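You operate a simulated robot arm through the tools that you are given. There is no shell and no other tool. Be economical: measure what you need, move in short steps, check, and stop when the job is done.

Carry out the task below with a simulated robot arm. There is one attempt and no reset: what you move stays moved.

TASK
Put the ladle on the pot plate. Then put the biscuit from the table on top of the jam topping pot.
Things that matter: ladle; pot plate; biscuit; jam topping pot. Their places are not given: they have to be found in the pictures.

It is judged by the outcome, as a careful person would: the job done as asked, and still so three seconds after it is handed in. It fails if anything else is knocked over, pushed out of place, dropped, spilled or broken.

THE ROBOT
A 7-joint arm with a two-finger parallel gripper, fixed in place. Base frame: the origin is at the foot of the arm, x ahead of it, y to its left, z up; the work surface is at about z = 0. Lengths are in mm, angles in degrees, forces in N, time in s.
With the tool pointing down near the work surface it reaches from about 240 to 620 mm from the base axis. Its first joint turns from -66.0 to 66.0 degrees. Payload 2.6 kg.
Tool frame: the origin (TCP) lies between the finger pads and is the grasp point; the fingertips stand 30 mm ahead of it; z points along the fingers, y is the line along which they close. The gripper opens to 94 mm. The fingers are 28 mm wide and 10 mm thick; the gripper's body (50 by 96 mm) begins 55 mm behind the TCP.
Orientation is that of the tool frame in the base frame, as [roll, pitch, yaw] about the fixed x, y, z axes, in that order (R = Rz(yaw) Ry(pitch) Rx(roll)). With the fingers straight down and closing along the base's y, the tool's x points along the base's -x, its y along +y and its z along -z.

THE INTERFACE
- The arm moves only by the tool nudge_tool. Its argument "deltas" is a list of rows, each a list of 7 numbers: the shift along the tool's x, y, z in units of 20 mm (1.0 is 20 mm), then the turn, a rotation vector about the tool's x, y, z in units of 8 degrees (1.0 is 8 degrees), then the gripper command, from -1 (shut) to 1 (fully open), values between in proportion. In form: [[dx, dy, dz, ax, ay, az, fingers], ...]. A call has 1 to 20 rows; each row shifts and turns the commanded pose from where the row before left it, along the tool's axes as they then stand. A call with a number of a shift or a turn outside -1 to 1 is refused whole. A row lasts 0.2 s, in which the tool goes at most 50 mm and 8.6 degrees; a call with a longer step from one row to the next is refused whole, and so is a gripper value outside its range. A pose out of reach is approached as far as the arm can. The call stops where the force on the tool passes 40 N (or 10 N more than at its start, if that is more) or the arm is blocked; 0.2 s more then pass. The fingers move at their own pace (about 72 mm/s each) and stop on an object; they squeeze with about 27 N. The grip force told is the motor's: it shows also when the fingers shut on nothing. Time passes only in rows, and 0.2 s behind the last, so rows that do not move let the fingers close. It gives the time, the measured TCP pose, the force on the tool (base axes), the opening and the grip force at its end, in the units of the frame above (readings bear some noise).
- Cameras (640 x 400 px; columns grow to the right, rows downward): "scene" is fixed at [27.9, 427.4, 563.4]; the picture's right is [-0.85, -0.52, 0.00], its down [-0.30, 0.49, -0.82] and it looks along [0.43, -0.69, -0.58] (base axes); focal length 369 px, centre (320, 200). "wrist" rides on the gripper at [-37, 0, -58] in the tool frame; the picture's right is [0.00, -1.00, 0.00], its down [0.97, 0.00, -0.24] and it looks along [0.24, 0.00, 0.97] (tool axes); focal length 218 px, centre (320, 200).
- capture(camera): a new picture of that camera. No time passes.
- pixel_to_xyz(camera, pixels): for up to 12 pixels [column, row] of the newest picture of that camera ("zoom" is the newest enlarged one), the place [x, y, z] in the base frame of the surface seen there, good to about 3 mm. No time passes.
- zoom(camera, box): a new picture of the part [left, top, right, bottom] of that camera's present view, enlarged. No time passes.
- finish_job(): hands the job in; it is judged then, once.

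Work in short steps. Measure before you move; look again where a grasp or a placing could have gone wrong, and mend it. You have 80 turns and 54 pictures in all, the two below and enlarged ones among them. Open the gripper and draw the arm clear of the work before you hand the job in, unless the task says otherwise; then end with one line.

The tools are called after "Request:" by a JSON object that holds its "method" and its "body". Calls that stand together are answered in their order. nudge_tool: Moves the arm, as the interface text tells. Its arguments: {"type":"object","properties":{"deltas":{"type":"array","items":{"type":"array","items":{"type":"number"}}}},"required":["deltas"]} The other tools are called the same way: capture (camera) takes a picture; pixel_to_xyz (camera, pixels) gives the place of the surface under pixels of a picture; zoom (camera, box) takes an enlarged picture of a part of a camera's view; finish_job () hands the job in.

At the start:

```text
clock: 0.0
eef_pos: [336.3, -56.5, 336.6]
tcp_rot: [-179.9, 0.1, 180.0]
contact_force: [-0.1, 0.5, -0.8]
gripper_width: 94.0
gripper_force: 0.1
```

scene: 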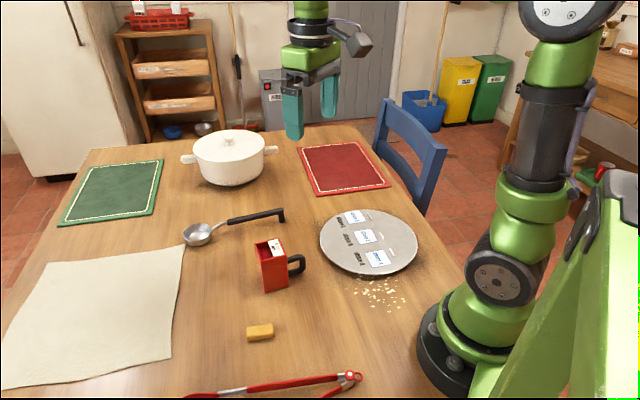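
wrist: 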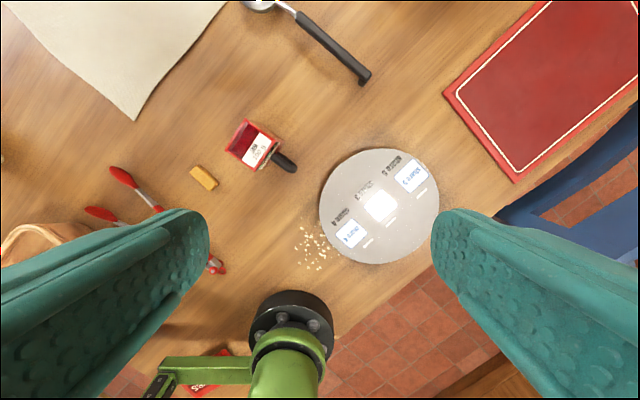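

The round grey disc at (368,242) carries labels; I zoom on it and on the ladle, red mug and biscuit.

Request:
{"method": "zoom", "body": {"camera": "scene", "box": [310, 195, 430, 285]}}

Request:
{"method": "zoom", "body": {"camera": "scene", "box": [170, 190, 330, 350]}}

Request:
{"method": "zoom", "body": {"camera": "wrist", "box": [180, 90, 450, 280]}}

```text
4.44 times, centred on (370, 240) of scene
```

zoom: 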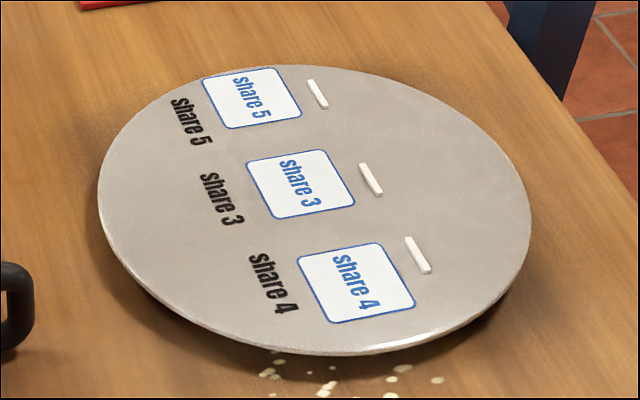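

```text
2.50 times, centred on (250, 270) of scene
```

zoom: 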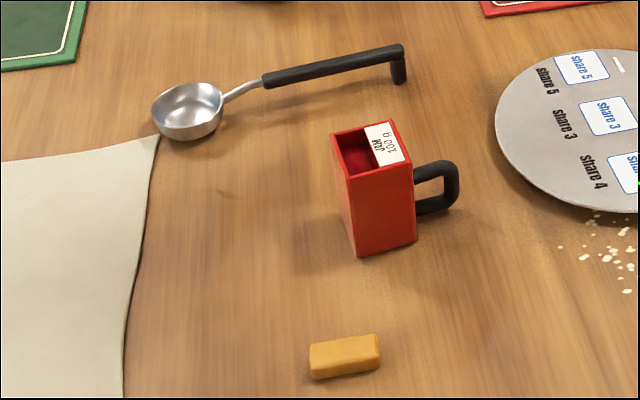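

```text
2.11 times, centred on (315, 185) of wrist
```

zoom: 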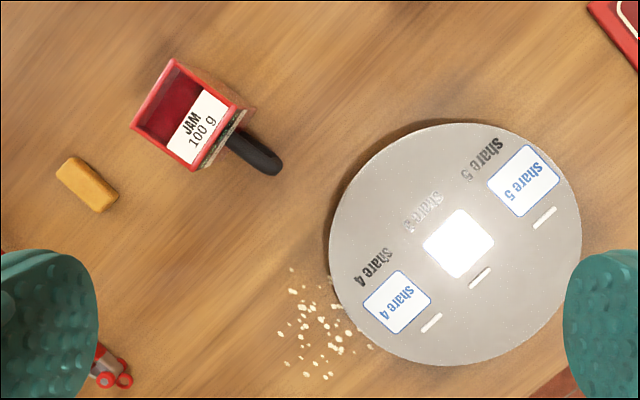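

The disc reads "share 3/4/5" and the mug "JAM 100 g". I check the other candidates for the pot plate: mats, pot, and the off-view part of the table.

Request:
{"method": "zoom", "body": {"camera": "scene", "box": [50, 110, 400, 230]}}

Request:
{"method": "zoom", "body": {"camera": "wrist", "box": [0, 120, 260, 400]}}

Request:
{"method": "pixel_to_xyz", "body": {"camera": "scene", "pixels": [[368, 242], [322, 240], [417, 245], [362, 212], [375, 274], [198, 233], [230, 221], [280, 211], [270, 242], [259, 332], [345, 165], [115, 190]]}}

```text
1.83 times, centred on (225, 170) of scene
```

zoom: 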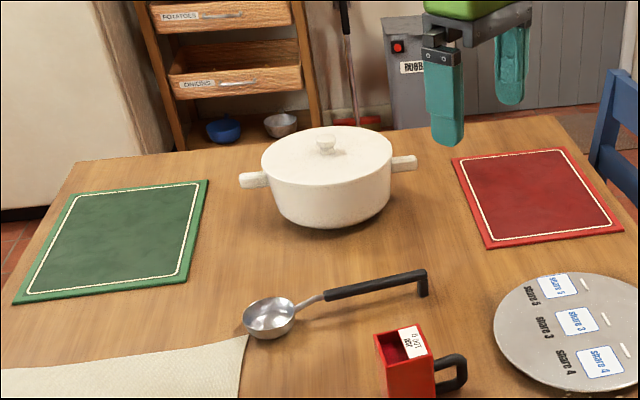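

```text
1.43 times, centred on (130, 260) of wrist
```

zoom: 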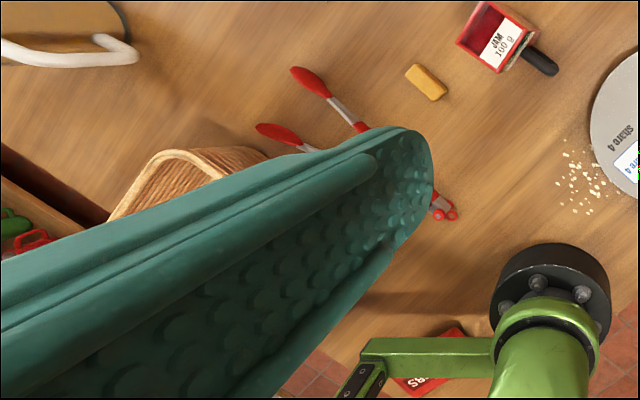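

```text
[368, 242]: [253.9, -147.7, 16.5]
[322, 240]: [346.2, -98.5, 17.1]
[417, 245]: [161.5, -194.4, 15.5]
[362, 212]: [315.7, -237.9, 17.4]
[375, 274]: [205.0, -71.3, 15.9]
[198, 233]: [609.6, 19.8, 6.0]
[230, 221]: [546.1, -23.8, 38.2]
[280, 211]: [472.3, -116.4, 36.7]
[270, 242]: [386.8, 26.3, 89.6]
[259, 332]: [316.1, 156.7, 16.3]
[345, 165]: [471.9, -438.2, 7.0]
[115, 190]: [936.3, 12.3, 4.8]
```

Something with a white handle and a basket lie out of view at +y. I move the tool +y 240 mm at this height to look.

Request:
{"method": "nudge_tool", "body": {"deltas": [[0, 1, 0, 0, 0, 0, 1], [0, 1, 0, 0, 0, 0, 1], [0, 1, 0, 0, 0, 0, 1], [0, 1, 0, 0, 0, 0, 1], [0, 1, 0, 0, 0, 0, 1], [0, 1, 0, 0, 0, 0, 1], [0, 1, 0, 0, 0, 0, 1], [0, 1, 0, 0, 0, 0, 1], [0, 1, 0, 0, 0, 0, 1], [0, 1, 0, 0, 0, 0, 1], [0, 1, 0, 0, 0, 0, 1], [0, 1, 0, 0, 0, 0, 1], [0, 1, 0, 0, 0, 0, 1], [0, 1, 0, 0, 0, 0, 1]]}}

Request:
{"method": "capture", "body": {"camera": "wrist"}}

```text
clock: 3.0
eef_pos: [335.4, 224.9, 337.3]
tcp_rot: [180.0, 0.0, 180.0]
contact_force: [-0.5, 0.8, 0.7]
gripper_width: 93.8
gripper_force: 0.0
```

```text
46 pictures are left
```

wrist: 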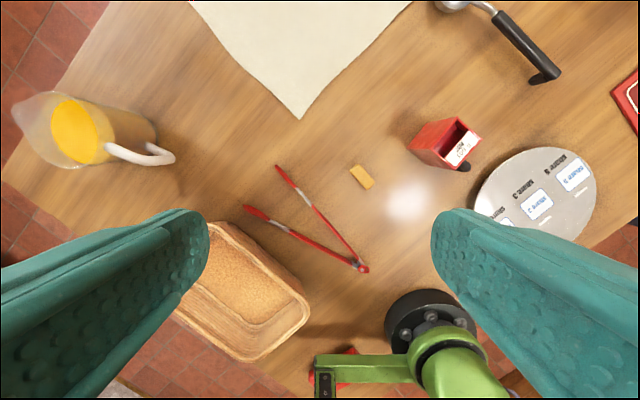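

Jug, basket and tongs here, no plate. A lettered red thing is near the base at (345,375); I zoom on it and on the right edge of the scene.

Request:
{"method": "zoom", "body": {"camera": "wrist", "box": [290, 320, 410, 400]}}

Request:
{"method": "zoom", "body": {"camera": "scene", "box": [440, 0, 640, 200]}}

Request:
{"method": "pixel_to_xyz", "body": {"camera": "wrist", "pixels": [[352, 350], [345, 381], [362, 176], [354, 170], [371, 185], [529, 190], [540, 80], [470, 150], [365, 268]]}}

```text
5.00 times, centred on (350, 360) of wrist
```

zoom: 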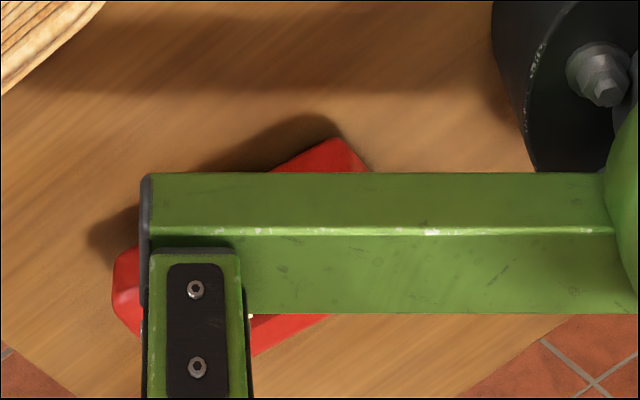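

```text
2.00 times, centred on (540, 100) of scene
```

zoom: 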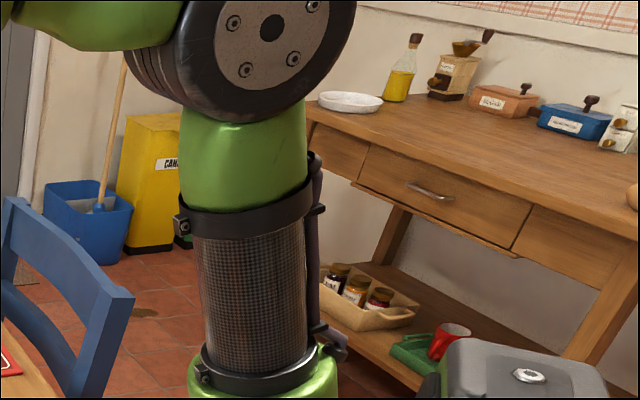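

```text
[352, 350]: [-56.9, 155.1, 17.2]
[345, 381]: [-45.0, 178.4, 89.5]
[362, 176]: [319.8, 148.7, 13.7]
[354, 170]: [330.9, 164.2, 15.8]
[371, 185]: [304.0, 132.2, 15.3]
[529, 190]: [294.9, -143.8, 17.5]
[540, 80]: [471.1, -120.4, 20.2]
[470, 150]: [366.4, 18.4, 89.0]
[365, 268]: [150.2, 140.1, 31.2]
```

No other plate on the table, so the raised grey disc centred about (254,-148) is the pot plate. I go over to the ladle to measure it.

Request:
{"method": "nudge_tool", "body": {"deltas": [[-0.52, -0.98, 0.13, 0, 0, 0, 1], [-0.52, -0.98, 0.13, 0, 0, 0, 1], [-0.52, -0.98, 0.13, 0, 0, 0, 1], [-0.52, -0.98, 0.13, 0, 0, 0, 1], [-0.52, -0.98, 0.13, 0, 0, 0, 1], [-0.52, -0.98, 0.13, 0, 0, 0, 1], [-0.52, -0.98, 0.13, 0, 0, 0, 1], [-0.52, -0.98, 0.13, 0, 0, 0, 1], [-0.52, -0.98, 0.13, 0, 0, 0, 1], [-0.52, -0.98, 0.13, 0, 0, 0, 1], [-0.52, -0.98, 0.13, 0, 0, 0, 1], [-0.52, -0.98, 0.13, 0, 0, 0, 1], [-0.52, -0.98, 0.13, 0, 0, 0, 1], [-0.52, -0.98, 0.13, 0, 0, 0, 1], [0, 0, 0, 0, 0, -1, 1], [0, 0, 0, 0, 0, -1, 1], [0, 0, 0, 0, 0, -1, 1], [0, 0, 0, 0, 0, -1, 1], [0, 0, 0, 0, 0, -1, 1], [0, 0, 0, 0, 0, -0.6, 1]]}}

Request:
{"method": "capture", "body": {"camera": "wrist"}}

```text
clock: 7.2
eef_pos: [481.5, -50.8, 299.6]
tcp_rot: [-180.0, 0.0, -135.0]
contact_force: [-0.8, 0.0, -0.2]
gripper_width: 93.9
gripper_force: 0.1
```

```text
43 pictures are left
```

wrist: 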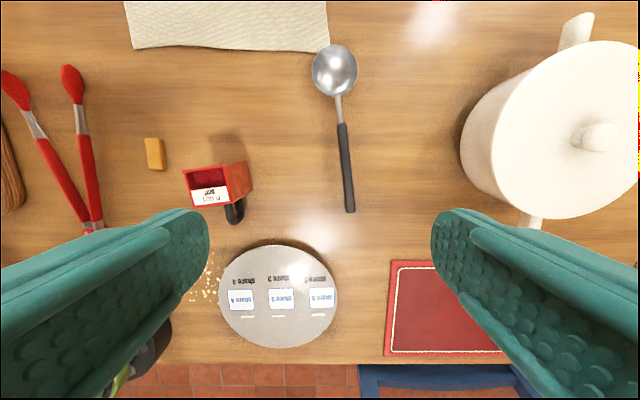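

The ladle runs from bowl top (332,45) to handle end (350,211). I measure points along it, plus the jam pot, pot lid and disc edges.

Request:
{"method": "pixel_to_xyz", "body": {"camera": "wrist", "pixels": [[333, 46], [334, 70], [313, 70], [357, 70], [339, 110], [342, 128], [345, 160], [349, 205], [219, 296], [336, 296], [279, 246], [279, 347]]}}

Request:
{"method": "zoom", "body": {"camera": "wrist", "box": [260, 30, 420, 230]}}

```text
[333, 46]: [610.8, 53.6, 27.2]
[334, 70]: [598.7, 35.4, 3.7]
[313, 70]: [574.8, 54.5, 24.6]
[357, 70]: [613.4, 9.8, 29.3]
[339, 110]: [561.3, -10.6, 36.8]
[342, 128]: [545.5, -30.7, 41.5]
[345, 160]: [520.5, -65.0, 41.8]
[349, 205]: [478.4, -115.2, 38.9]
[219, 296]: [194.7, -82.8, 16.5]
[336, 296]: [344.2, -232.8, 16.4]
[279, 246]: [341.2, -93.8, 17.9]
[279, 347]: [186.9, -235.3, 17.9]
```

```text
2.00 times, centred on (340, 130) of wrist
```

zoom: 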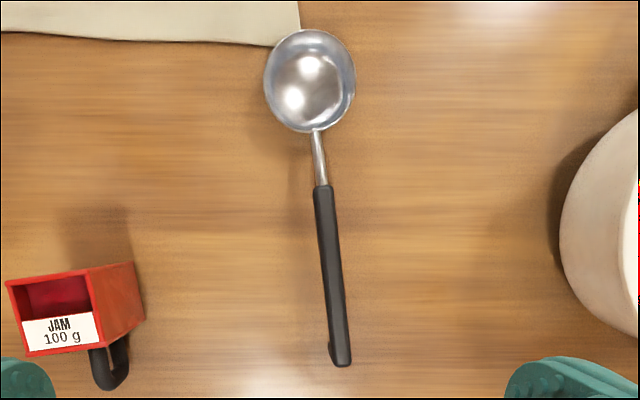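

Handle runs along (0.62,0.78) at top z≈41; grasp near (536,-43). I turn 6.4° and come to 120 mm above there.

Request:
{"method": "nudge_tool", "body": {"deltas": [[0, 0, 0, 0, 0, -0.8, 1], [-0.222, -0.21, 1, 0, 0, 0, 1], [-0.222, -0.21, 1, 0, 0, 0, 1], [-0.222, -0.21, 1, 0, 0, 0, 1], [-0.222, -0.21, 1, 0, 0, 0, 1], [-0.222, -0.21, 1, 0, 0, 0, 1], [-0.222, -0.21, 1, 0, 0, 0, 1], [-0.222, -0.21, 1, 0, 0, 0, 1], [-0.222, -0.21, 1, 0, 0, 0, 1], [-0.222, -0.21, 1, 0, 0, 0, 1]]}}

Request:
{"method": "capture", "body": {"camera": "wrist"}}

Request:
{"method": "zoom", "body": {"camera": "scene", "box": [170, 140, 330, 260]}}

```text
clock: 9.4
eef_pos: [536.5, -44.5, 117.8]
tcp_rot: [179.9, 0.0, -128.9]
contact_force: [0.6, -0.2, 0.6]
gripper_width: 94.0
gripper_force: 0.1
```

```text
41 pictures are left
```

wrist: 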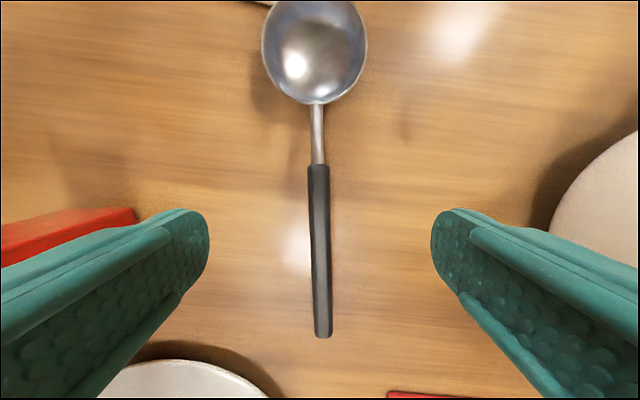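

```text
3.33 times, centred on (250, 200) of scene
```

zoom: 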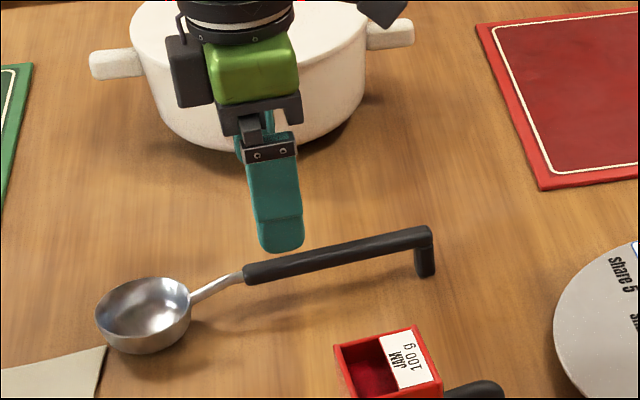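

The handle is centred between the fingers. I measure its edges and the hook end once more.

Request:
{"method": "pixel_to_xyz", "body": {"camera": "wrist", "pixels": [[318, 170], [320, 240], [323, 328], [317, 95], [315, 50], [264, 50], [365, 50], [310, 225], [329, 225], [314, 4]]}}

Request:
{"method": "pixel_to_xyz", "body": {"camera": "zoom", "pixels": [[424, 240], [424, 275], [427, 285], [405, 290], [140, 345], [145, 356]]}}

```text
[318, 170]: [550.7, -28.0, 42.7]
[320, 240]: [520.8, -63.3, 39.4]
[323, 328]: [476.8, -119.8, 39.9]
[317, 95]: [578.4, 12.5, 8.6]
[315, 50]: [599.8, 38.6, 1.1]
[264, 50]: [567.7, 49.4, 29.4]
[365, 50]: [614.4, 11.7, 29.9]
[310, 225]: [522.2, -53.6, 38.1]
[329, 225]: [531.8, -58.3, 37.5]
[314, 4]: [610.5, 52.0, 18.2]
```

```text
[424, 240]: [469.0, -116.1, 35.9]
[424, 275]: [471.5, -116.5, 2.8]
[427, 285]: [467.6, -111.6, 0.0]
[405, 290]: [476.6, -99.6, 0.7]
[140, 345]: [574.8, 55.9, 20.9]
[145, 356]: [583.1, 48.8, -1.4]
```

Handle passes right under the TCP (536,-44.8) and its grip point is midway between bowl contact and hook foot. I descend to z≈37 and close.

Request:
{"method": "nudge_tool", "body": {"deltas": [[0, 0, 1, 0, 0, 0, 1], [0, 0, 1, 0, 0, 0, 1], [0, 0, 1, 0, 0, 0, 1], [0, 0, 0.5, 0, 0, 0, 1], [0, 0, 0.5, 0, 0, 0, 1], [0, 0, 0, 0, 0, 0, 0], [0, 0, 0, 0, 0, 0, -0.5], [0, 0, 0, 0, 0, 0, -1], [0, 0, 0, 0, 0, 0, -1], [0, 0, 0, 0, 0, 0, -1]]}}

```text
clock: 11.6
eef_pos: [536.8, -43.7, 38.9]
tcp_rot: [180.0, 0.0, -128.9]
contact_force: [-0.1, 0.0, -0.2]
gripper_width: 18.6
gripper_force: 26.9
```

Gripped at 18.6 mm with 27 N. I lift 40 mm and look.

Request:
{"method": "nudge_tool", "body": {"deltas": [[0, 0, -0.3, 0, 0, 0, -1], [0, 0, -0.5, 0, 0, 0, -1], [0, 0, -0.6, 0, 0, 0, -1], [0, 0, -0.6, 0, 0, 0, -1], [0, 0, 0, 0, 0, 0, -1]]}}

Request:
{"method": "zoom", "body": {"camera": "scene", "box": [170, 120, 330, 260]}}

```text
clock: 12.8
eef_pos: [536.8, -45.1, 79.4]
tcp_rot: [-180.0, -0.1, -128.9]
contact_force: [0.2, -0.2, -0.1]
gripper_width: 18.7
gripper_force: 27.2
```

```text
2.86 times, centred on (250, 190) of scene
```

zoom: 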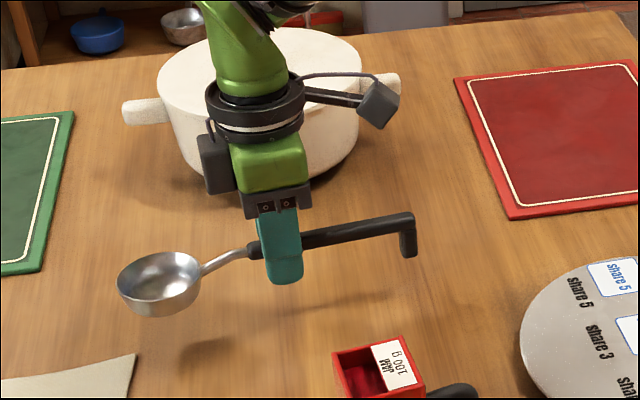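

Ladle hangs level. I lift 100 mm more and carry it over the disc.

Request:
{"method": "nudge_tool", "body": {"deltas": [[0, 0, -0.7, 0, 0, 0, -1], [0, 0, -1, 0, 0, 0, -1], [0, 0, -1, 0, 0, 0, -1], [0, 0, -1, 0, 0, 0, -1], [0, 0, -1, 0, 0, 0, -1], [0.934, 0.509, 0, 0, 0, 0, -1], [0.934, 0.509, 0, 0, 0, 0, -1], [0.934, 0.509, 0, 0, 0, 0, -1], [0.934, 0.509, 0, 0, 0, 0, -1], [0.934, 0.509, 0, 0, 0, 0, -1], [0.934, 0.509, 0, 0, 0, 0, -1], [0.934, 0.509, 0, 0, 0, 0, -1], [0.934, 0.509, 0, 0, 0, 0, -1], [0.934, 0.509, 0, 0, 0, 0, -1], [0.934, 0.509, 0, 0, 0, 0, -1], [0.934, 0.509, 0, 0, 0, 0, -1], [0.934, 0.509, 0, 0, 0, 0, -1], [0.934, 0.509, 0, 0, 0, 0, -1], [0.934, 0.509, 0, 0, 0, 0, -1]]}}

Request:
{"method": "nudge_tool", "body": {"deltas": [[0, 0, 0, 0, 0, 0.875, -1], [0, 0, 0, 0, 0, 0.875, -1], [0, 0, 0, 0, 0, 0.875, -1], [0, 0, 0, 0, 0, 0.875, -1], [0, 0, 0, 0, 0, 0.875, -1], [0, 0, 0, 0, 0, 0.875, -1], [0, 0, 0, 0, 0, 0, -1]]}}

Request:
{"method": "capture", "body": {"camera": "scene"}}

Request:
{"method": "capture", "body": {"camera": "wrist"}}

```text
clock: 16.8
eef_pos: [261.0, -159.5, 173.4]
tcp_rot: [179.9, 0.0, -128.8]
contact_force: [-0.5, -0.3, -1.1]
gripper_width: 18.9
gripper_force: 27.5
```

```text
clock: 18.4
eef_pos: [262.1, -160.0, 173.5]
tcp_rot: [179.9, 0.0, -170.9]
contact_force: [-0.4, 0.9, -0.4]
gripper_width: 18.4
gripper_force: 27.4
```

```text
38 pictures are left
```

scene: 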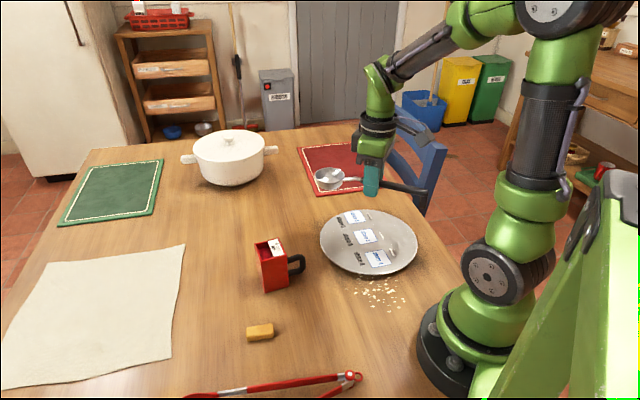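

```text
37 pictures are left
```

wrist: 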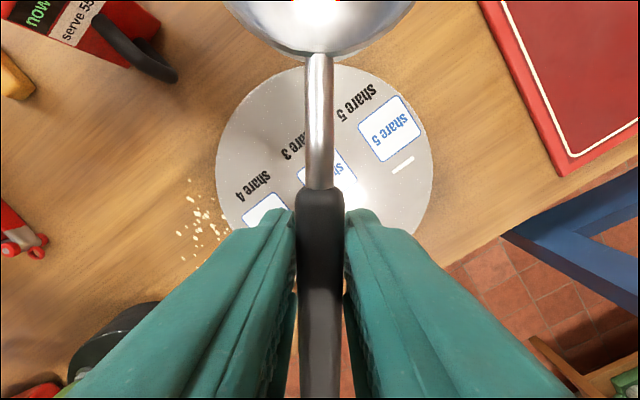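

The jam pot's side bears text "now… serve 55"; I zoom to read it and the disc from here.

Request:
{"method": "zoom", "body": {"camera": "wrist", "box": [0, 0, 200, 110]}}

Request:
{"method": "zoom", "body": {"camera": "scene", "box": [240, 150, 440, 300]}}

Request:
{"method": "pixel_to_xyz", "body": {"camera": "wrist", "pixels": [[217, 155], [430, 155], [421, 215], [405, 100], [234, 100], [228, 215]]}}

Request:
{"method": "pixel_to_xyz", "body": {"camera": "scene", "pixels": [[321, 240], [368, 210], [416, 246], [370, 274], [331, 260], [400, 220]]}}

```text
3.20 times, centred on (100, 55) of wrist
```

zoom: 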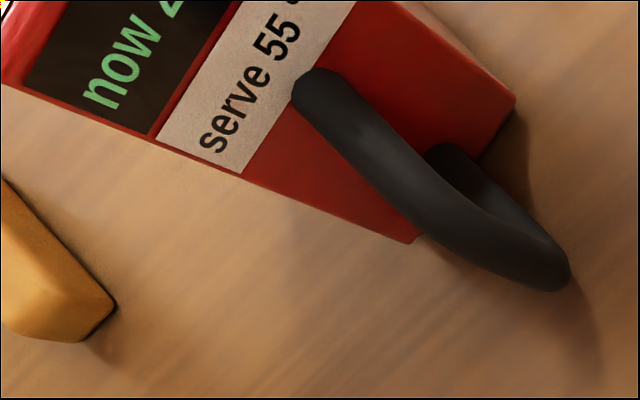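

```text
2.67 times, centred on (340, 225) of scene
```

zoom: 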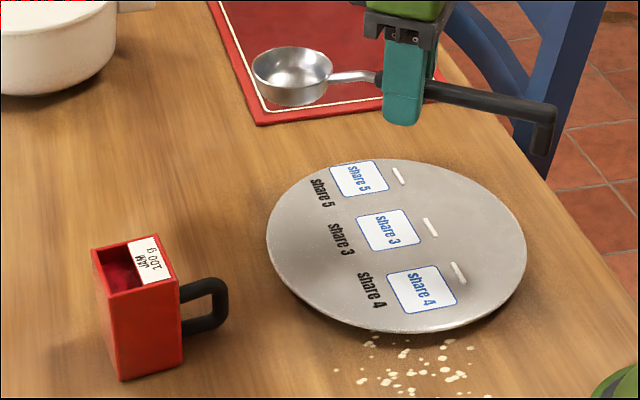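

```text
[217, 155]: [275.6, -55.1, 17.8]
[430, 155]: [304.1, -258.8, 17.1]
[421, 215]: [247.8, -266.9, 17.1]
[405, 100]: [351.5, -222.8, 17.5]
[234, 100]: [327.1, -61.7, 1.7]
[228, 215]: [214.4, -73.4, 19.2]
```

```text
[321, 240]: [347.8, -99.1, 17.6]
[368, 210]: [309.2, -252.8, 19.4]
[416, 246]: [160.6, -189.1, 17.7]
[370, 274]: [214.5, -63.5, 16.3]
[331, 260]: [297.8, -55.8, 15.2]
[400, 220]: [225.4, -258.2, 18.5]
```

Disc centre fits (263,-160), R≈106; the TCP is at (262,-160), so ladle is centred. I lower to z≈60 (contact expected at about 56).

Request:
{"method": "nudge_tool", "body": {"deltas": [[0, 0, 1, 0, 0, 0, -1], [0, 0, 1, 0, 0, 0, -1], [0, 0, 1, 0, 0, 0, -1], [0, 0, 1, 0, 0, 0, -1], [0, 0, 1, 0, 0, 0, -1], [0, 0, 0.4, 0, 0, 0, -1], [0, 0, 0.2, 0, 0, 0, -1], [0, 0, 0, 0, 0, 0, -1]]}}

Request:
{"method": "zoom", "body": {"camera": "scene", "box": [280, 160, 440, 300]}}

```text
clock: 20.2
eef_pos: [260.8, -159.0, 62.6]
tcp_rot: [179.9, 0.1, -170.7]
contact_force: [-0.5, 0.7, -0.4]
gripper_width: 18.6
gripper_force: 27.3
```

```text
2.86 times, centred on (360, 230) of scene
```

zoom: 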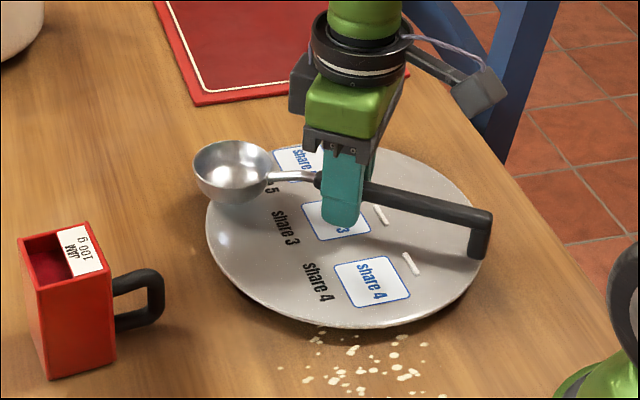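

Still ~6 mm up; hook foot is near the rim. I measure the hook and bowl in this zoom.

Request:
{"method": "pixel_to_xyz", "body": {"camera": "zoom", "pixels": [[480, 235], [478, 252], [482, 217], [232, 165], [196, 160], [270, 160], [235, 143], [225, 203], [484, 262], [208, 225]]}}

```text
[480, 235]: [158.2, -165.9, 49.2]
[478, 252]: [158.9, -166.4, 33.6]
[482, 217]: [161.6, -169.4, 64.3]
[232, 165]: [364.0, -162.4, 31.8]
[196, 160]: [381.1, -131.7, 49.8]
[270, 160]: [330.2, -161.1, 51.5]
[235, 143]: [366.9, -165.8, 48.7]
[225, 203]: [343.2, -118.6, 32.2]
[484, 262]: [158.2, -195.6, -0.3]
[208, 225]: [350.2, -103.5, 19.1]
```

Hook outer face lies at x≈158, rim at 157; I shift 2 mm toward the bowl and lower in small steps.

Request:
{"method": "nudge_tool", "body": {"deltas": [[-0.12, 0, 0, 0, 0, 0, -1], [0, 0, 0.1, 0, 0, 0, -1], [0, 0, 0.1, 0, 0, 0, -1], [0, 0, 0.05, 0, 0, 0, -1], [0, 0, 0.05, 0, 0, 0, -1], [0, 0, 0, 0, 0, 0, -1]]}}

```text
clock: 21.6
eef_pos: [264.6, -158.4, 58.3]
tcp_rot: [-179.8, 0.1, -170.9]
contact_force: [-0.1, -1.4, 8.1]
gripper_width: 18.4
gripper_force: 27.3
```

Force 8 N upward: something touches at z≈58. I look before releasing.

Request:
{"method": "zoom", "body": {"camera": "scene", "box": [300, 180, 430, 290]}}

Request:
{"method": "capture", "body": {"camera": "wrist"}}

```text
3.64 times, centred on (365, 235) of scene
```

zoom: 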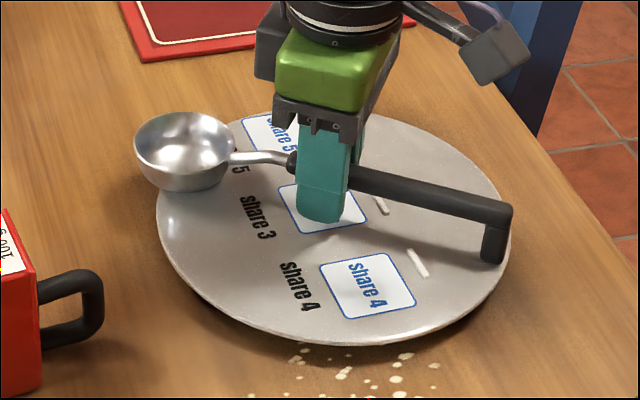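

```text
32 pictures are left
```

wrist: 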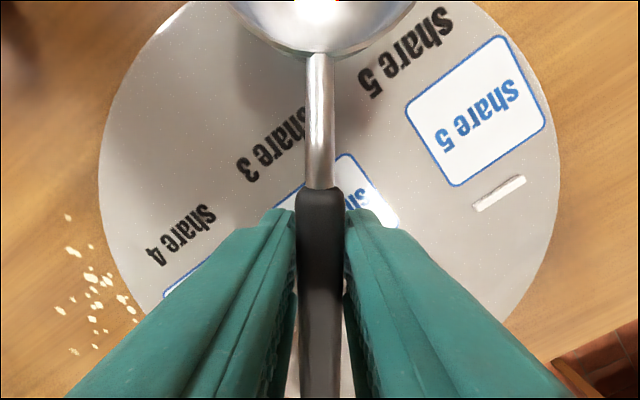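

Both ends look to be on the disc. I open partly, gradually, and look.

Request:
{"method": "nudge_tool", "body": {"deltas": [[0, 0, 0, 0, 0, 0, -0.5], [0, 0, 0, 0, 0, 0, -0.3], [0, 0, 0, 0, 0, 0, 0], [0, 0, 0, 0, 0, 0, 0.2], [0, 0, 0, 0, 0, 0, 0.2]]}}

Request:
{"method": "zoom", "body": {"camera": "scene", "box": [300, 180, 430, 290]}}

```text
clock: 22.8
eef_pos: [263.7, -156.4, 56.6]
tcp_rot: [-180.0, 0.1, -170.9]
contact_force: [0.2, -0.2, -0.1]
gripper_width: 56.4
gripper_force: 0.1
```

```text
3.64 times, centred on (365, 235) of scene
```

zoom: 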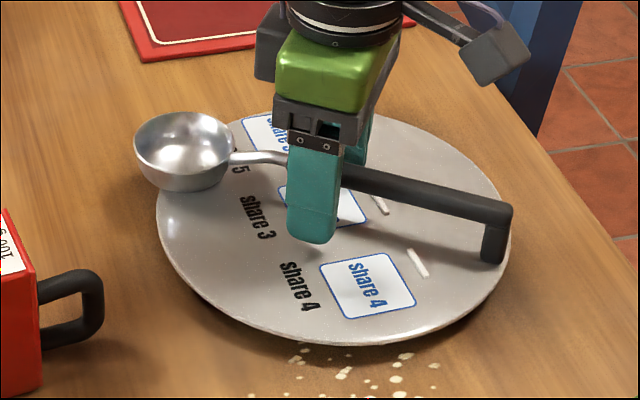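

Ladle rests stable. I lift straight up 160 mm and check.

Request:
{"method": "nudge_tool", "body": {"deltas": [[0, 0, -0.5, 0, 0, 0, 0.2], [0, 0, -1, 0, 0, 0, 0.2], [0, 0, -1, 0, 0, 0, 0.2], [0, 0, -1, 0, 0, 0, 0.2], [0, 0, -1, 0, 0, 0, 0.2], [0, 0, -1, 0, 0, 0, 0.2], [0, 0, -1, 0, 0, 0, 0.2], [0, 0, -1, 0, 0, 0, 0.2], [0, 0, -1, 0, 0, 0, 0.2]]}}

Request:
{"method": "capture", "body": {"camera": "wrist"}}

Request:
{"method": "zoom", "body": {"camera": "scene", "box": [300, 180, 430, 290]}}

```text
clock: 24.8
eef_pos: [262.5, -157.7, 226.3]
tcp_rot: [179.9, 0.0, -170.8]
contact_force: [0.1, 0.0, -0.8]
gripper_width: 56.4
gripper_force: 0.1
```

```text
30 pictures are left
```

wrist: 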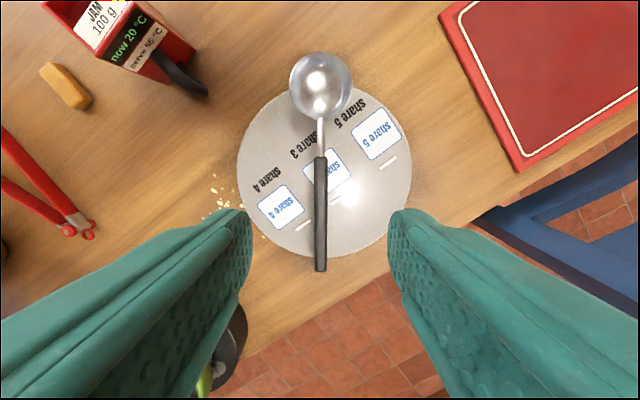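

```text
3.64 times, centred on (365, 235) of scene
```

zoom: 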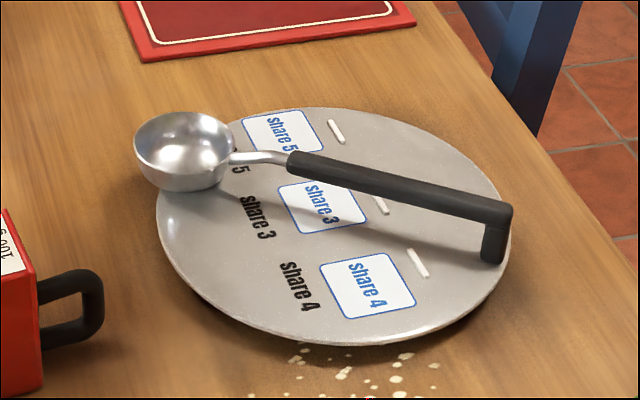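

Ladle sits on the disc with both ends. Next I move over to between the jam pot and biscuit to measure them.

Request:
{"method": "nudge_tool", "body": {"deltas": [[-0.466, 0.973, 0, 0, 0, 0, 1], [-0.466, 0.973, 0, 0, 0, 0, 1], [-0.466, 0.973, 0, 0, 0, 0, 1], [-0.466, 0.973, 0, 0, 0, 0, 1], [-0.466, 0.973, 0, 0, 0, 0, 1], [-0.466, 0.973, 0, 0, 0, 0, 1], [-0.466, 0.973, 0, 0, 0, 0, 1], [-0.466, 0.973, 0, 0, 0, 0, 1], [-0.466, 0.973, 0, 0, 0, 0, 1], [-0.466, 0.973, 0, 0, 0, 0, 1], [-0.466, 0.973, 0, 0, 0, 0, 1]]}}

Request:
{"method": "zoom", "body": {"camera": "wrist", "box": [160, 80, 480, 280]}}

```text
clock: 27.2
eef_pos: [327.9, 70.4, 226.4]
tcp_rot: [179.9, 0.0, -170.8]
contact_force: [-0.9, 0.3, 0.7]
gripper_width: 93.9
gripper_force: 0.0
```

```text
2.00 times, centred on (320, 180) of wrist
```

zoom: 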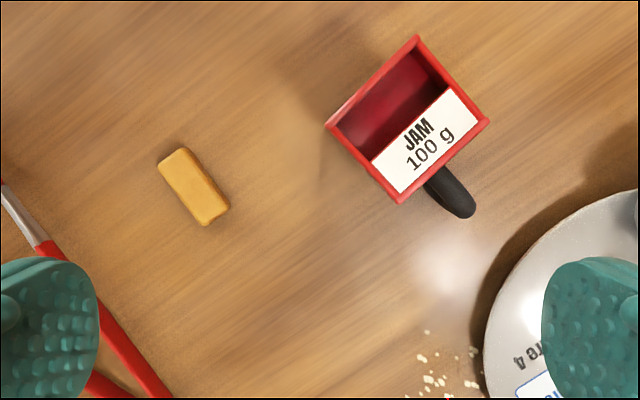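

I measure pot rim corners, card, jam inside, and biscuit outline.

Request:
{"method": "pixel_to_xyz", "body": {"camera": "zoom", "pixels": [[418, 40], [486, 122], [400, 198], [330, 126], [430, 140], [385, 110], [400, 90], [170, 160], [193, 186], [215, 214], [462, 196], [190, 155]]}}

Request:
{"method": "pixel_to_xyz", "body": {"camera": "zoom", "pixels": [[160, 164], [184, 151], [204, 223], [228, 206], [183, 193], [203, 180], [375, 165], [450, 95]]}}

Request:
{"method": "zoom", "body": {"camera": "scene", "box": [235, 225, 315, 350]}}

```text
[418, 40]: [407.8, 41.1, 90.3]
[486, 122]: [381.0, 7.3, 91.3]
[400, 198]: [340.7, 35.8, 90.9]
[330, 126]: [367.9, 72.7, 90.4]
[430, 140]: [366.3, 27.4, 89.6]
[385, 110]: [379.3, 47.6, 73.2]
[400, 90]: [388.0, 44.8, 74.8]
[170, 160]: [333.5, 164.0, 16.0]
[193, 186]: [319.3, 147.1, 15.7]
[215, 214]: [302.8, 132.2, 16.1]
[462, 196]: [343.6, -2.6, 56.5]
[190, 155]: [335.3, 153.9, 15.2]
```

```text
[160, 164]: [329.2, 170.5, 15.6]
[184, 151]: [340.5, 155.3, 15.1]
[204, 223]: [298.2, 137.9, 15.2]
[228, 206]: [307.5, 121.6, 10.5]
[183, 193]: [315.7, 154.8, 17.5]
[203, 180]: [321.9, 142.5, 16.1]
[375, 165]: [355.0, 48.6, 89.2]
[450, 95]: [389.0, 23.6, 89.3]
```

```text
3.20 times, centred on (275, 288) of scene
```

zoom: 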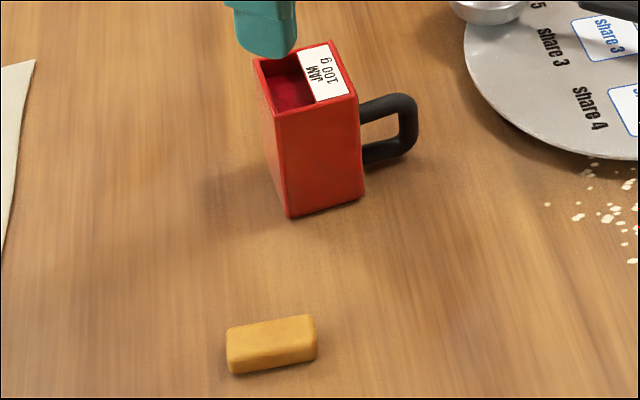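

Biscuit: centre (319,146.5), about 46×19×15.5 mm, long axis at 46°. Pot top: centre (374.5,39), z≈90, card shelf on the handle half. I go over the biscuit at z≈110 with fingers part open (tongs nearby) and turn across its width.

Request:
{"method": "nudge_tool", "body": {"deltas": [[-0.028, 0.638, 0.967, 0, 0, 0, 0], [-0.028, 0.638, 0.967, 0, 0, 0, 0], [-0.028, 0.638, 0.967, 0, 0, 0, 0], [-0.028, 0.638, 0.967, 0, 0, 0, 0], [-0.028, 0.638, 0.967, 0, 0, 0, 0], [-0.028, 0.638, 0.967, 0, 0, 0, 0], [0, 0, 0, 0, 0, -0.92, 0], [0, 0, 0, 0, 0, -0.92, 0], [0, 0, 0, 0, 0, -0.92, 0], [0, 0, 0, 0, 0, -0.92, 0], [0, 0, 0, 0, 0, -0.92, 0], [0, 0, 0, 0, 0, 0, 0]]}}

Request:
{"method": "capture", "body": {"camera": "wrist"}}

```text
clock: 29.8
eef_pos: [322.0, 144.7, 109.4]
tcp_rot: [-180.0, 0.0, -133.8]
contact_force: [0.4, -0.2, -0.2]
gripper_width: 46.9
gripper_force: 0.1
```

```text
26 pictures are left
```

wrist: 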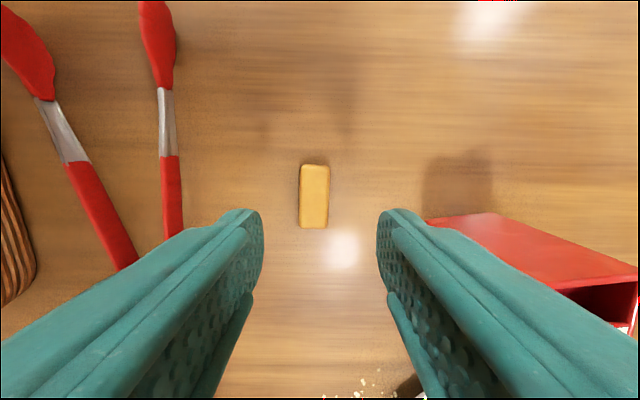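

Biscuit is aligned, slightly left of centre (314). I measure its centre again.

Request:
{"method": "pixel_to_xyz", "body": {"camera": "wrist", "pixels": [[314, 196], [302, 196], [327, 196], [314, 168], [314, 225], [170, 200]]}}

```text
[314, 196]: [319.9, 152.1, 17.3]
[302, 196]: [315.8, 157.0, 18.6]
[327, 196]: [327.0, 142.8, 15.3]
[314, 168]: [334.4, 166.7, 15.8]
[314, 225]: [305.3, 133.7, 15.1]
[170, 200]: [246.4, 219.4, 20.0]
```

Centre (320,149): I correct by (-1.7,+4.4) mm in tool axes, descend to z≈33 and close.

Request:
{"method": "nudge_tool", "body": {"deltas": [[-0.09, 0.22, 0.5, 0, 0, 0, 0], [0, 0, 1, 0, 0, 0, 0], [0, 0, 1, 0, 0, 0, 0], [0, 0, 0.8, 0, 0, 0, 0], [0, 0, 0.5, 0, 0, 0, 0], [0, 0, 0, 0, 0, 0, 0], [0, 0, 0, 0, 0, 0, -0.4], [0, 0, 0, 0, 0, 0, -0.6], [0, 0, 0, 0, 0, 0, -1], [0, 0, 0, 0, 0, 0, -1]]}}

```text
clock: 32.0
eef_pos: [320.9, 151.2, 33.4]
tcp_rot: [180.0, 0.0, -134.1]
contact_force: [-0.7, 0.8, 0.4]
gripper_width: 20.7
gripper_force: 26.9
```

Held at 20.7 mm. I lift to about z=150 and look.

Request:
{"method": "nudge_tool", "body": {"deltas": [[0, 0, -0.5, 0, 0, 0, -1], [0, 0, -0.9, 0, 0, 0, -1], [0, 0, -0.9, 0, 0, 0, -1], [0, 0, -0.9, 0, 0, 0, -1], [0, 0, -0.9, 0, 0, 0, -1], [0, 0, -0.9, 0, 0, 0, -1], [0, 0, -0.9, 0, 0, 0, -1]]}}

Request:
{"method": "capture", "body": {"camera": "wrist"}}

Request:
{"method": "zoom", "body": {"camera": "scene", "box": [200, 200, 340, 350]}}

```text
clock: 33.6
eef_pos: [318.9, 151.3, 151.3]
tcp_rot: [179.9, -0.1, -134.0]
contact_force: [-0.3, -0.6, -1.0]
gripper_width: 20.4
gripper_force: 27.2
```

```text
25 pictures are left
```

wrist: 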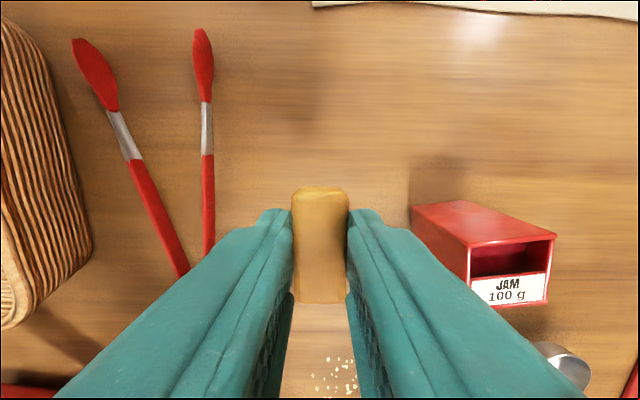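

```text
2.67 times, centred on (270, 275) of scene
```

zoom: 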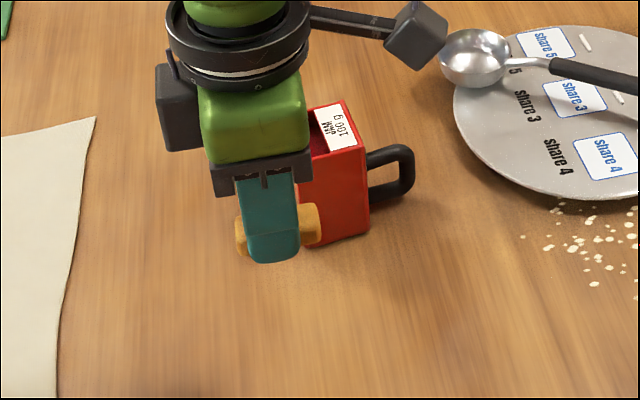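

Held well. I measure the biscuit ends in the hand and turn 84° for laying it crosswise on the pot's card shelf.

Request:
{"method": "pixel_to_xyz", "body": {"camera": "wrist", "pixels": [[320, 194], [320, 290], [320, 240]]}}

Request:
{"method": "nudge_tool", "body": {"deltas": [[0, 0, 0, 0, 0, 0.9545, -1], [0, 0, 0, 0, 0, 0.9545, -1], [0, 0, 0, 0, 0, 0.9545, -1], [0, 0, 0, 0, 0, 0.9545, -1], [0, 0, 0, 0, 0, 0.9545, -1], [0, 0, 0, 0, 0, 0.9545, -1], [0, 0, 0, 0, 0, 0.9545, -1], [0, 0, 0, 0, 0, 0.9545, -1], [0, 0, 0, 0, 0, 0.9545, -1], [0, 0, 0, 0, 0, 0.9545, -1], [0, 0, 0, 0, 0, 0.9545, -1], [0, 0, 0, 0, 0, 0, -1]]}}

```text
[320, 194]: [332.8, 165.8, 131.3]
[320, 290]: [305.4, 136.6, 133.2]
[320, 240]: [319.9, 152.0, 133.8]
```

```text
clock: 36.2
eef_pos: [319.2, 150.5, 151.5]
tcp_rot: [-180.0, 0.0, 141.9]
contact_force: [-0.1, 1.1, -0.6]
gripper_width: 20.6
gripper_force: 27.0
```

Biscuit is centred on the TCP, bottom 34 mm below it. I move over the pot target (369,32).

Request:
{"method": "nudge_tool", "body": {"deltas": [[-0.803, -0.447, 0, 0, 0, 0, -1], [-0.803, -0.447, 0, 0, 0, 0, -1], [-0.803, -0.447, 0, 0, 0, 0, -1], [-0.803, -0.447, 0, 0, 0, 0, -1], [-0.803, -0.447, 0, 0, 0, 0, -1], [-0.803, -0.447, 0, 0, 0, 0, -1], [-0.803, -0.447, 0, 0, 0, 0, -1], [0, 0, 0, 0, 0, 0, -1]]}}

Request:
{"method": "capture", "body": {"camera": "wrist"}}

Request:
{"method": "zoom", "body": {"camera": "scene", "box": [220, 190, 340, 310]}}

```text
clock: 38.0
eef_pos: [370.4, 33.4, 152.6]
tcp_rot: [179.9, 0.1, 142.0]
contact_force: [-0.2, -0.1, -0.8]
gripper_width: 20.6
gripper_force: 27.3
```

```text
23 pictures are left
```

wrist: 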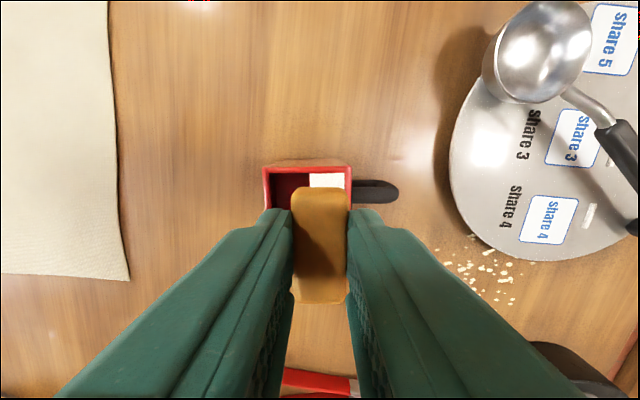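

```text
3.33 times, centred on (280, 250) of scene
```

zoom: 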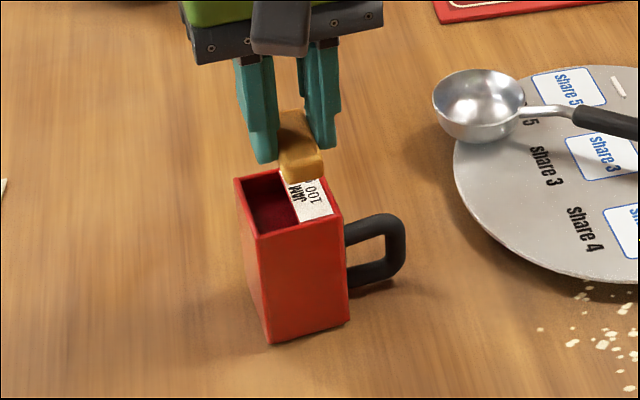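

Aligned with the pot's sides. I verify the pot rim's position relative to the biscuit.

Request:
{"method": "pixel_to_xyz", "body": {"camera": "wrist", "pixels": [[267, 169], [348, 169], [268, 195], [350, 195], [310, 180], [320, 195], [320, 245], [320, 290]]}}

Request:
{"method": "pixel_to_xyz", "body": {"camera": "zoom", "pixels": [[237, 180], [259, 235], [340, 214], [312, 200], [315, 175], [285, 175], [287, 200]]}}

```text
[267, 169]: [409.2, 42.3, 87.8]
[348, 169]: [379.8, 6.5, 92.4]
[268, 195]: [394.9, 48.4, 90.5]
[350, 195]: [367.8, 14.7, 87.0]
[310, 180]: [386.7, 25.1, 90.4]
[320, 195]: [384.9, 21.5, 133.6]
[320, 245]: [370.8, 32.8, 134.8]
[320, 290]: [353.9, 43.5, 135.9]
```

```text
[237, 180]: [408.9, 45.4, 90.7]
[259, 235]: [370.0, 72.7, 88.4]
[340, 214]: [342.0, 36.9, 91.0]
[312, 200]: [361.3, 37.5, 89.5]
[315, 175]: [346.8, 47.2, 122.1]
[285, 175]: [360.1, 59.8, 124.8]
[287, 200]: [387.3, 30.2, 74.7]
```

Biscuit is 8 mm toward the card side of pot centre, as intended. I lower ~29 mm, finishing in small steps.

Request:
{"method": "nudge_tool", "body": {"deltas": [[0, 0, 0.5, 0, 0, 0, -1], [0, 0, 0.5, 0, 0, 0, -1], [0, 0, 0.2, 0, 0, 0, -1], [0, 0, 0.05, 0, 0, 0, -1], [0, 0, 0.05, 0, 0, 0, -1], [0, 0, 0.05, 0, 0, 0, -1], [0, 0, 0, 0, 0, 0, -1]]}}

Request:
{"method": "zoom", "body": {"camera": "scene", "box": [220, 190, 340, 310]}}

```text
clock: 39.6
eef_pos: [370.1, 33.3, 124.6]
tcp_rot: [-180.0, 0.0, 141.9]
contact_force: [0.4, 0.2, -0.6]
gripper_width: 20.8
gripper_force: 26.5
```

```text
3.33 times, centred on (280, 250) of scene
```

zoom: 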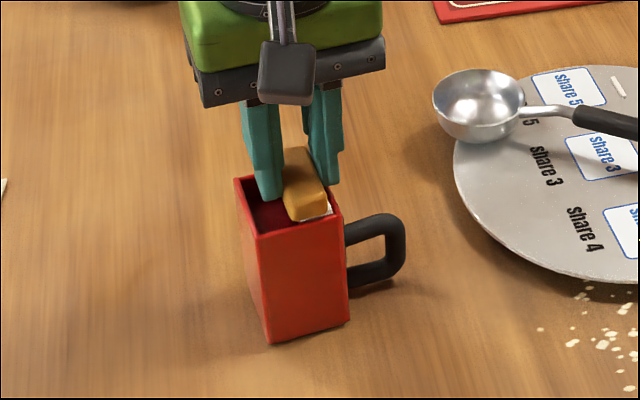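

Very close, no contact yet. I lower in 0.8 mm steps until a force shows.

Request:
{"method": "nudge_tool", "body": {"deltas": [[0, 0, 0.04, 0, 0, 0, -1], [0, 0, 0.04, 0, 0, 0, -1], [0, 0, 0, 0, 0, 0, -1]]}}

```text
clock: 40.4
eef_pos: [371.2, 33.6, 123.2]
tcp_rot: [-180.0, 0.0, 141.9]
contact_force: [-0.3, -0.1, 0.0]
gripper_width: 20.6
gripper_force: 27.1
```

Request:
{"method": "nudge_tool", "body": {"deltas": [[0, 0, 0.04, 0, 0, 0, -1], [0, 0, 0, 0, 0, 0, -1]]}}

Request:
{"method": "zoom", "body": {"camera": "scene", "box": [245, 220, 305, 260]}}

```text
clock: 41.0
eef_pos: [369.6, 33.8, 123.1]
tcp_rot: [179.8, 0.0, 142.2]
contact_force: [0.1, 1.8, 6.5]
gripper_width: 20.5
gripper_force: 27.0
```

```text
10.00 times, centred on (275, 240) of scene
```

zoom: 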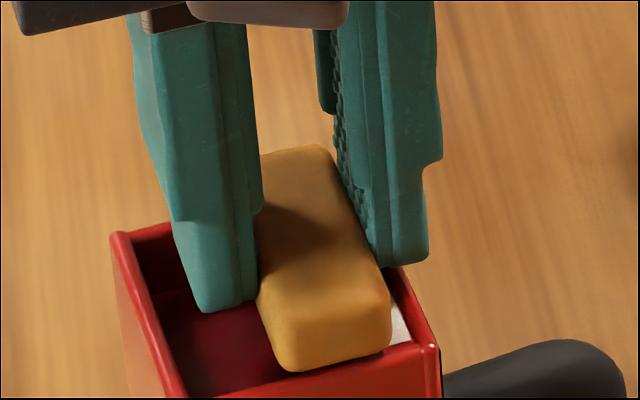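

Contact (6.5 N); biscuit lies across both rims and the card. I open slowly a little, then rise straight up.

Request:
{"method": "nudge_tool", "body": {"deltas": [[0, 0, 0, 0, 0, 0, -0.5], [0, 0, 0, 0, 0, 0, -0.4], [0, 0, 0, 0, 0, 0, -0.3], [0, 0, 0, 0, 0, 0, -0.3]]}}

Request:
{"method": "zoom", "body": {"camera": "scene", "box": [245, 220, 305, 260]}}

```text
clock: 42.0
eef_pos: [370.1, 32.7, 122.1]
tcp_rot: [180.0, -0.1, 142.0]
contact_force: [0.9, -0.3, -0.2]
gripper_width: 33.0
gripper_force: 0.1
```

```text
10.00 times, centred on (275, 240) of scene
```

zoom: 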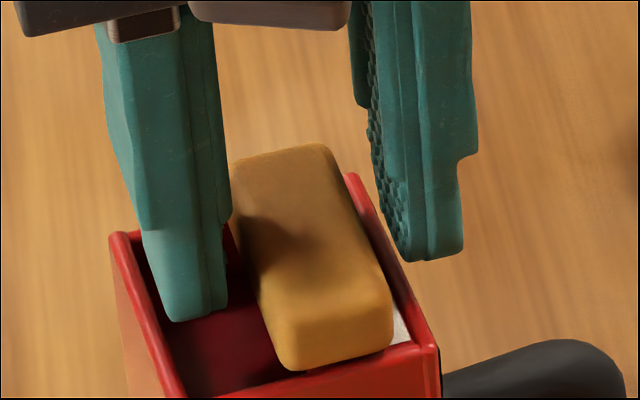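

Released cleanly, biscuit unmoved. I rise 140 mm and then open fully.

Request:
{"method": "nudge_tool", "body": {"deltas": [[0, 0, -0.3, 0, 0, 0, -0.3], [0, 0, -0.7, 0, 0, 0, -0.3], [0, 0, -1, 0, 0, 0, -0.3], [0, 0, -1, 0, 0, 0, 0], [0, 0, -1, 0, 0, 0, 1], [0, 0, -1, 0, 0, 0, 1], [0, 0, -1, 0, 0, 0, 1], [0, 0, -1, 0, 0, 0, 1], [0, 0, -1, 0, 0, 0, 1], [0, 0, 0, 0, 0, 0, 1]]}}

Request:
{"method": "capture", "body": {"camera": "scene"}}

Request:
{"method": "capture", "body": {"camera": "wrist"}}

Request:
{"method": "zoom", "body": {"camera": "scene", "box": [240, 190, 430, 300]}}

```text
clock: 44.2
eef_pos: [369.6, 33.9, 281.9]
tcp_rot: [-180.0, 0.0, 141.8]
contact_force: [-0.9, 0.6, -0.6]
gripper_width: 94.0
gripper_force: 0.1
```

```text
18 pictures are left
```

scene: 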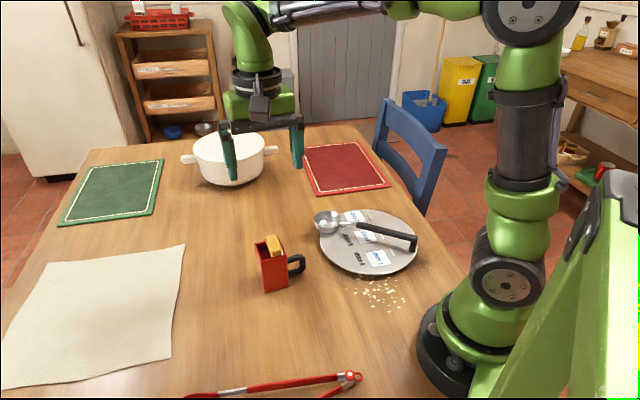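

```text
17 pictures are left
```

wrist: 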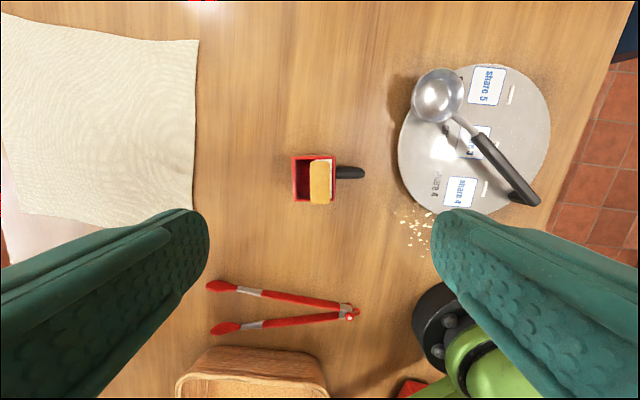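

```text
3.37 times, centred on (335, 245) of scene
```

zoom: 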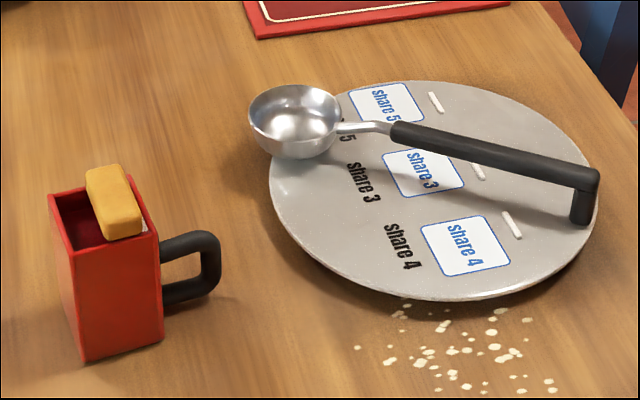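

Both items rest in place, nothing else has moved, and the arm is clear with the gripper open. I hand the job in.

Request:
{"method": "finish_job", "body": {}}

```text
The job is handed in.
```

The ladle is on the grey disc, and the biscuit is on top of the jam topping pot. Nothing was labelled "pot plate"; I took the disc to be it because it was the only plate on the table.
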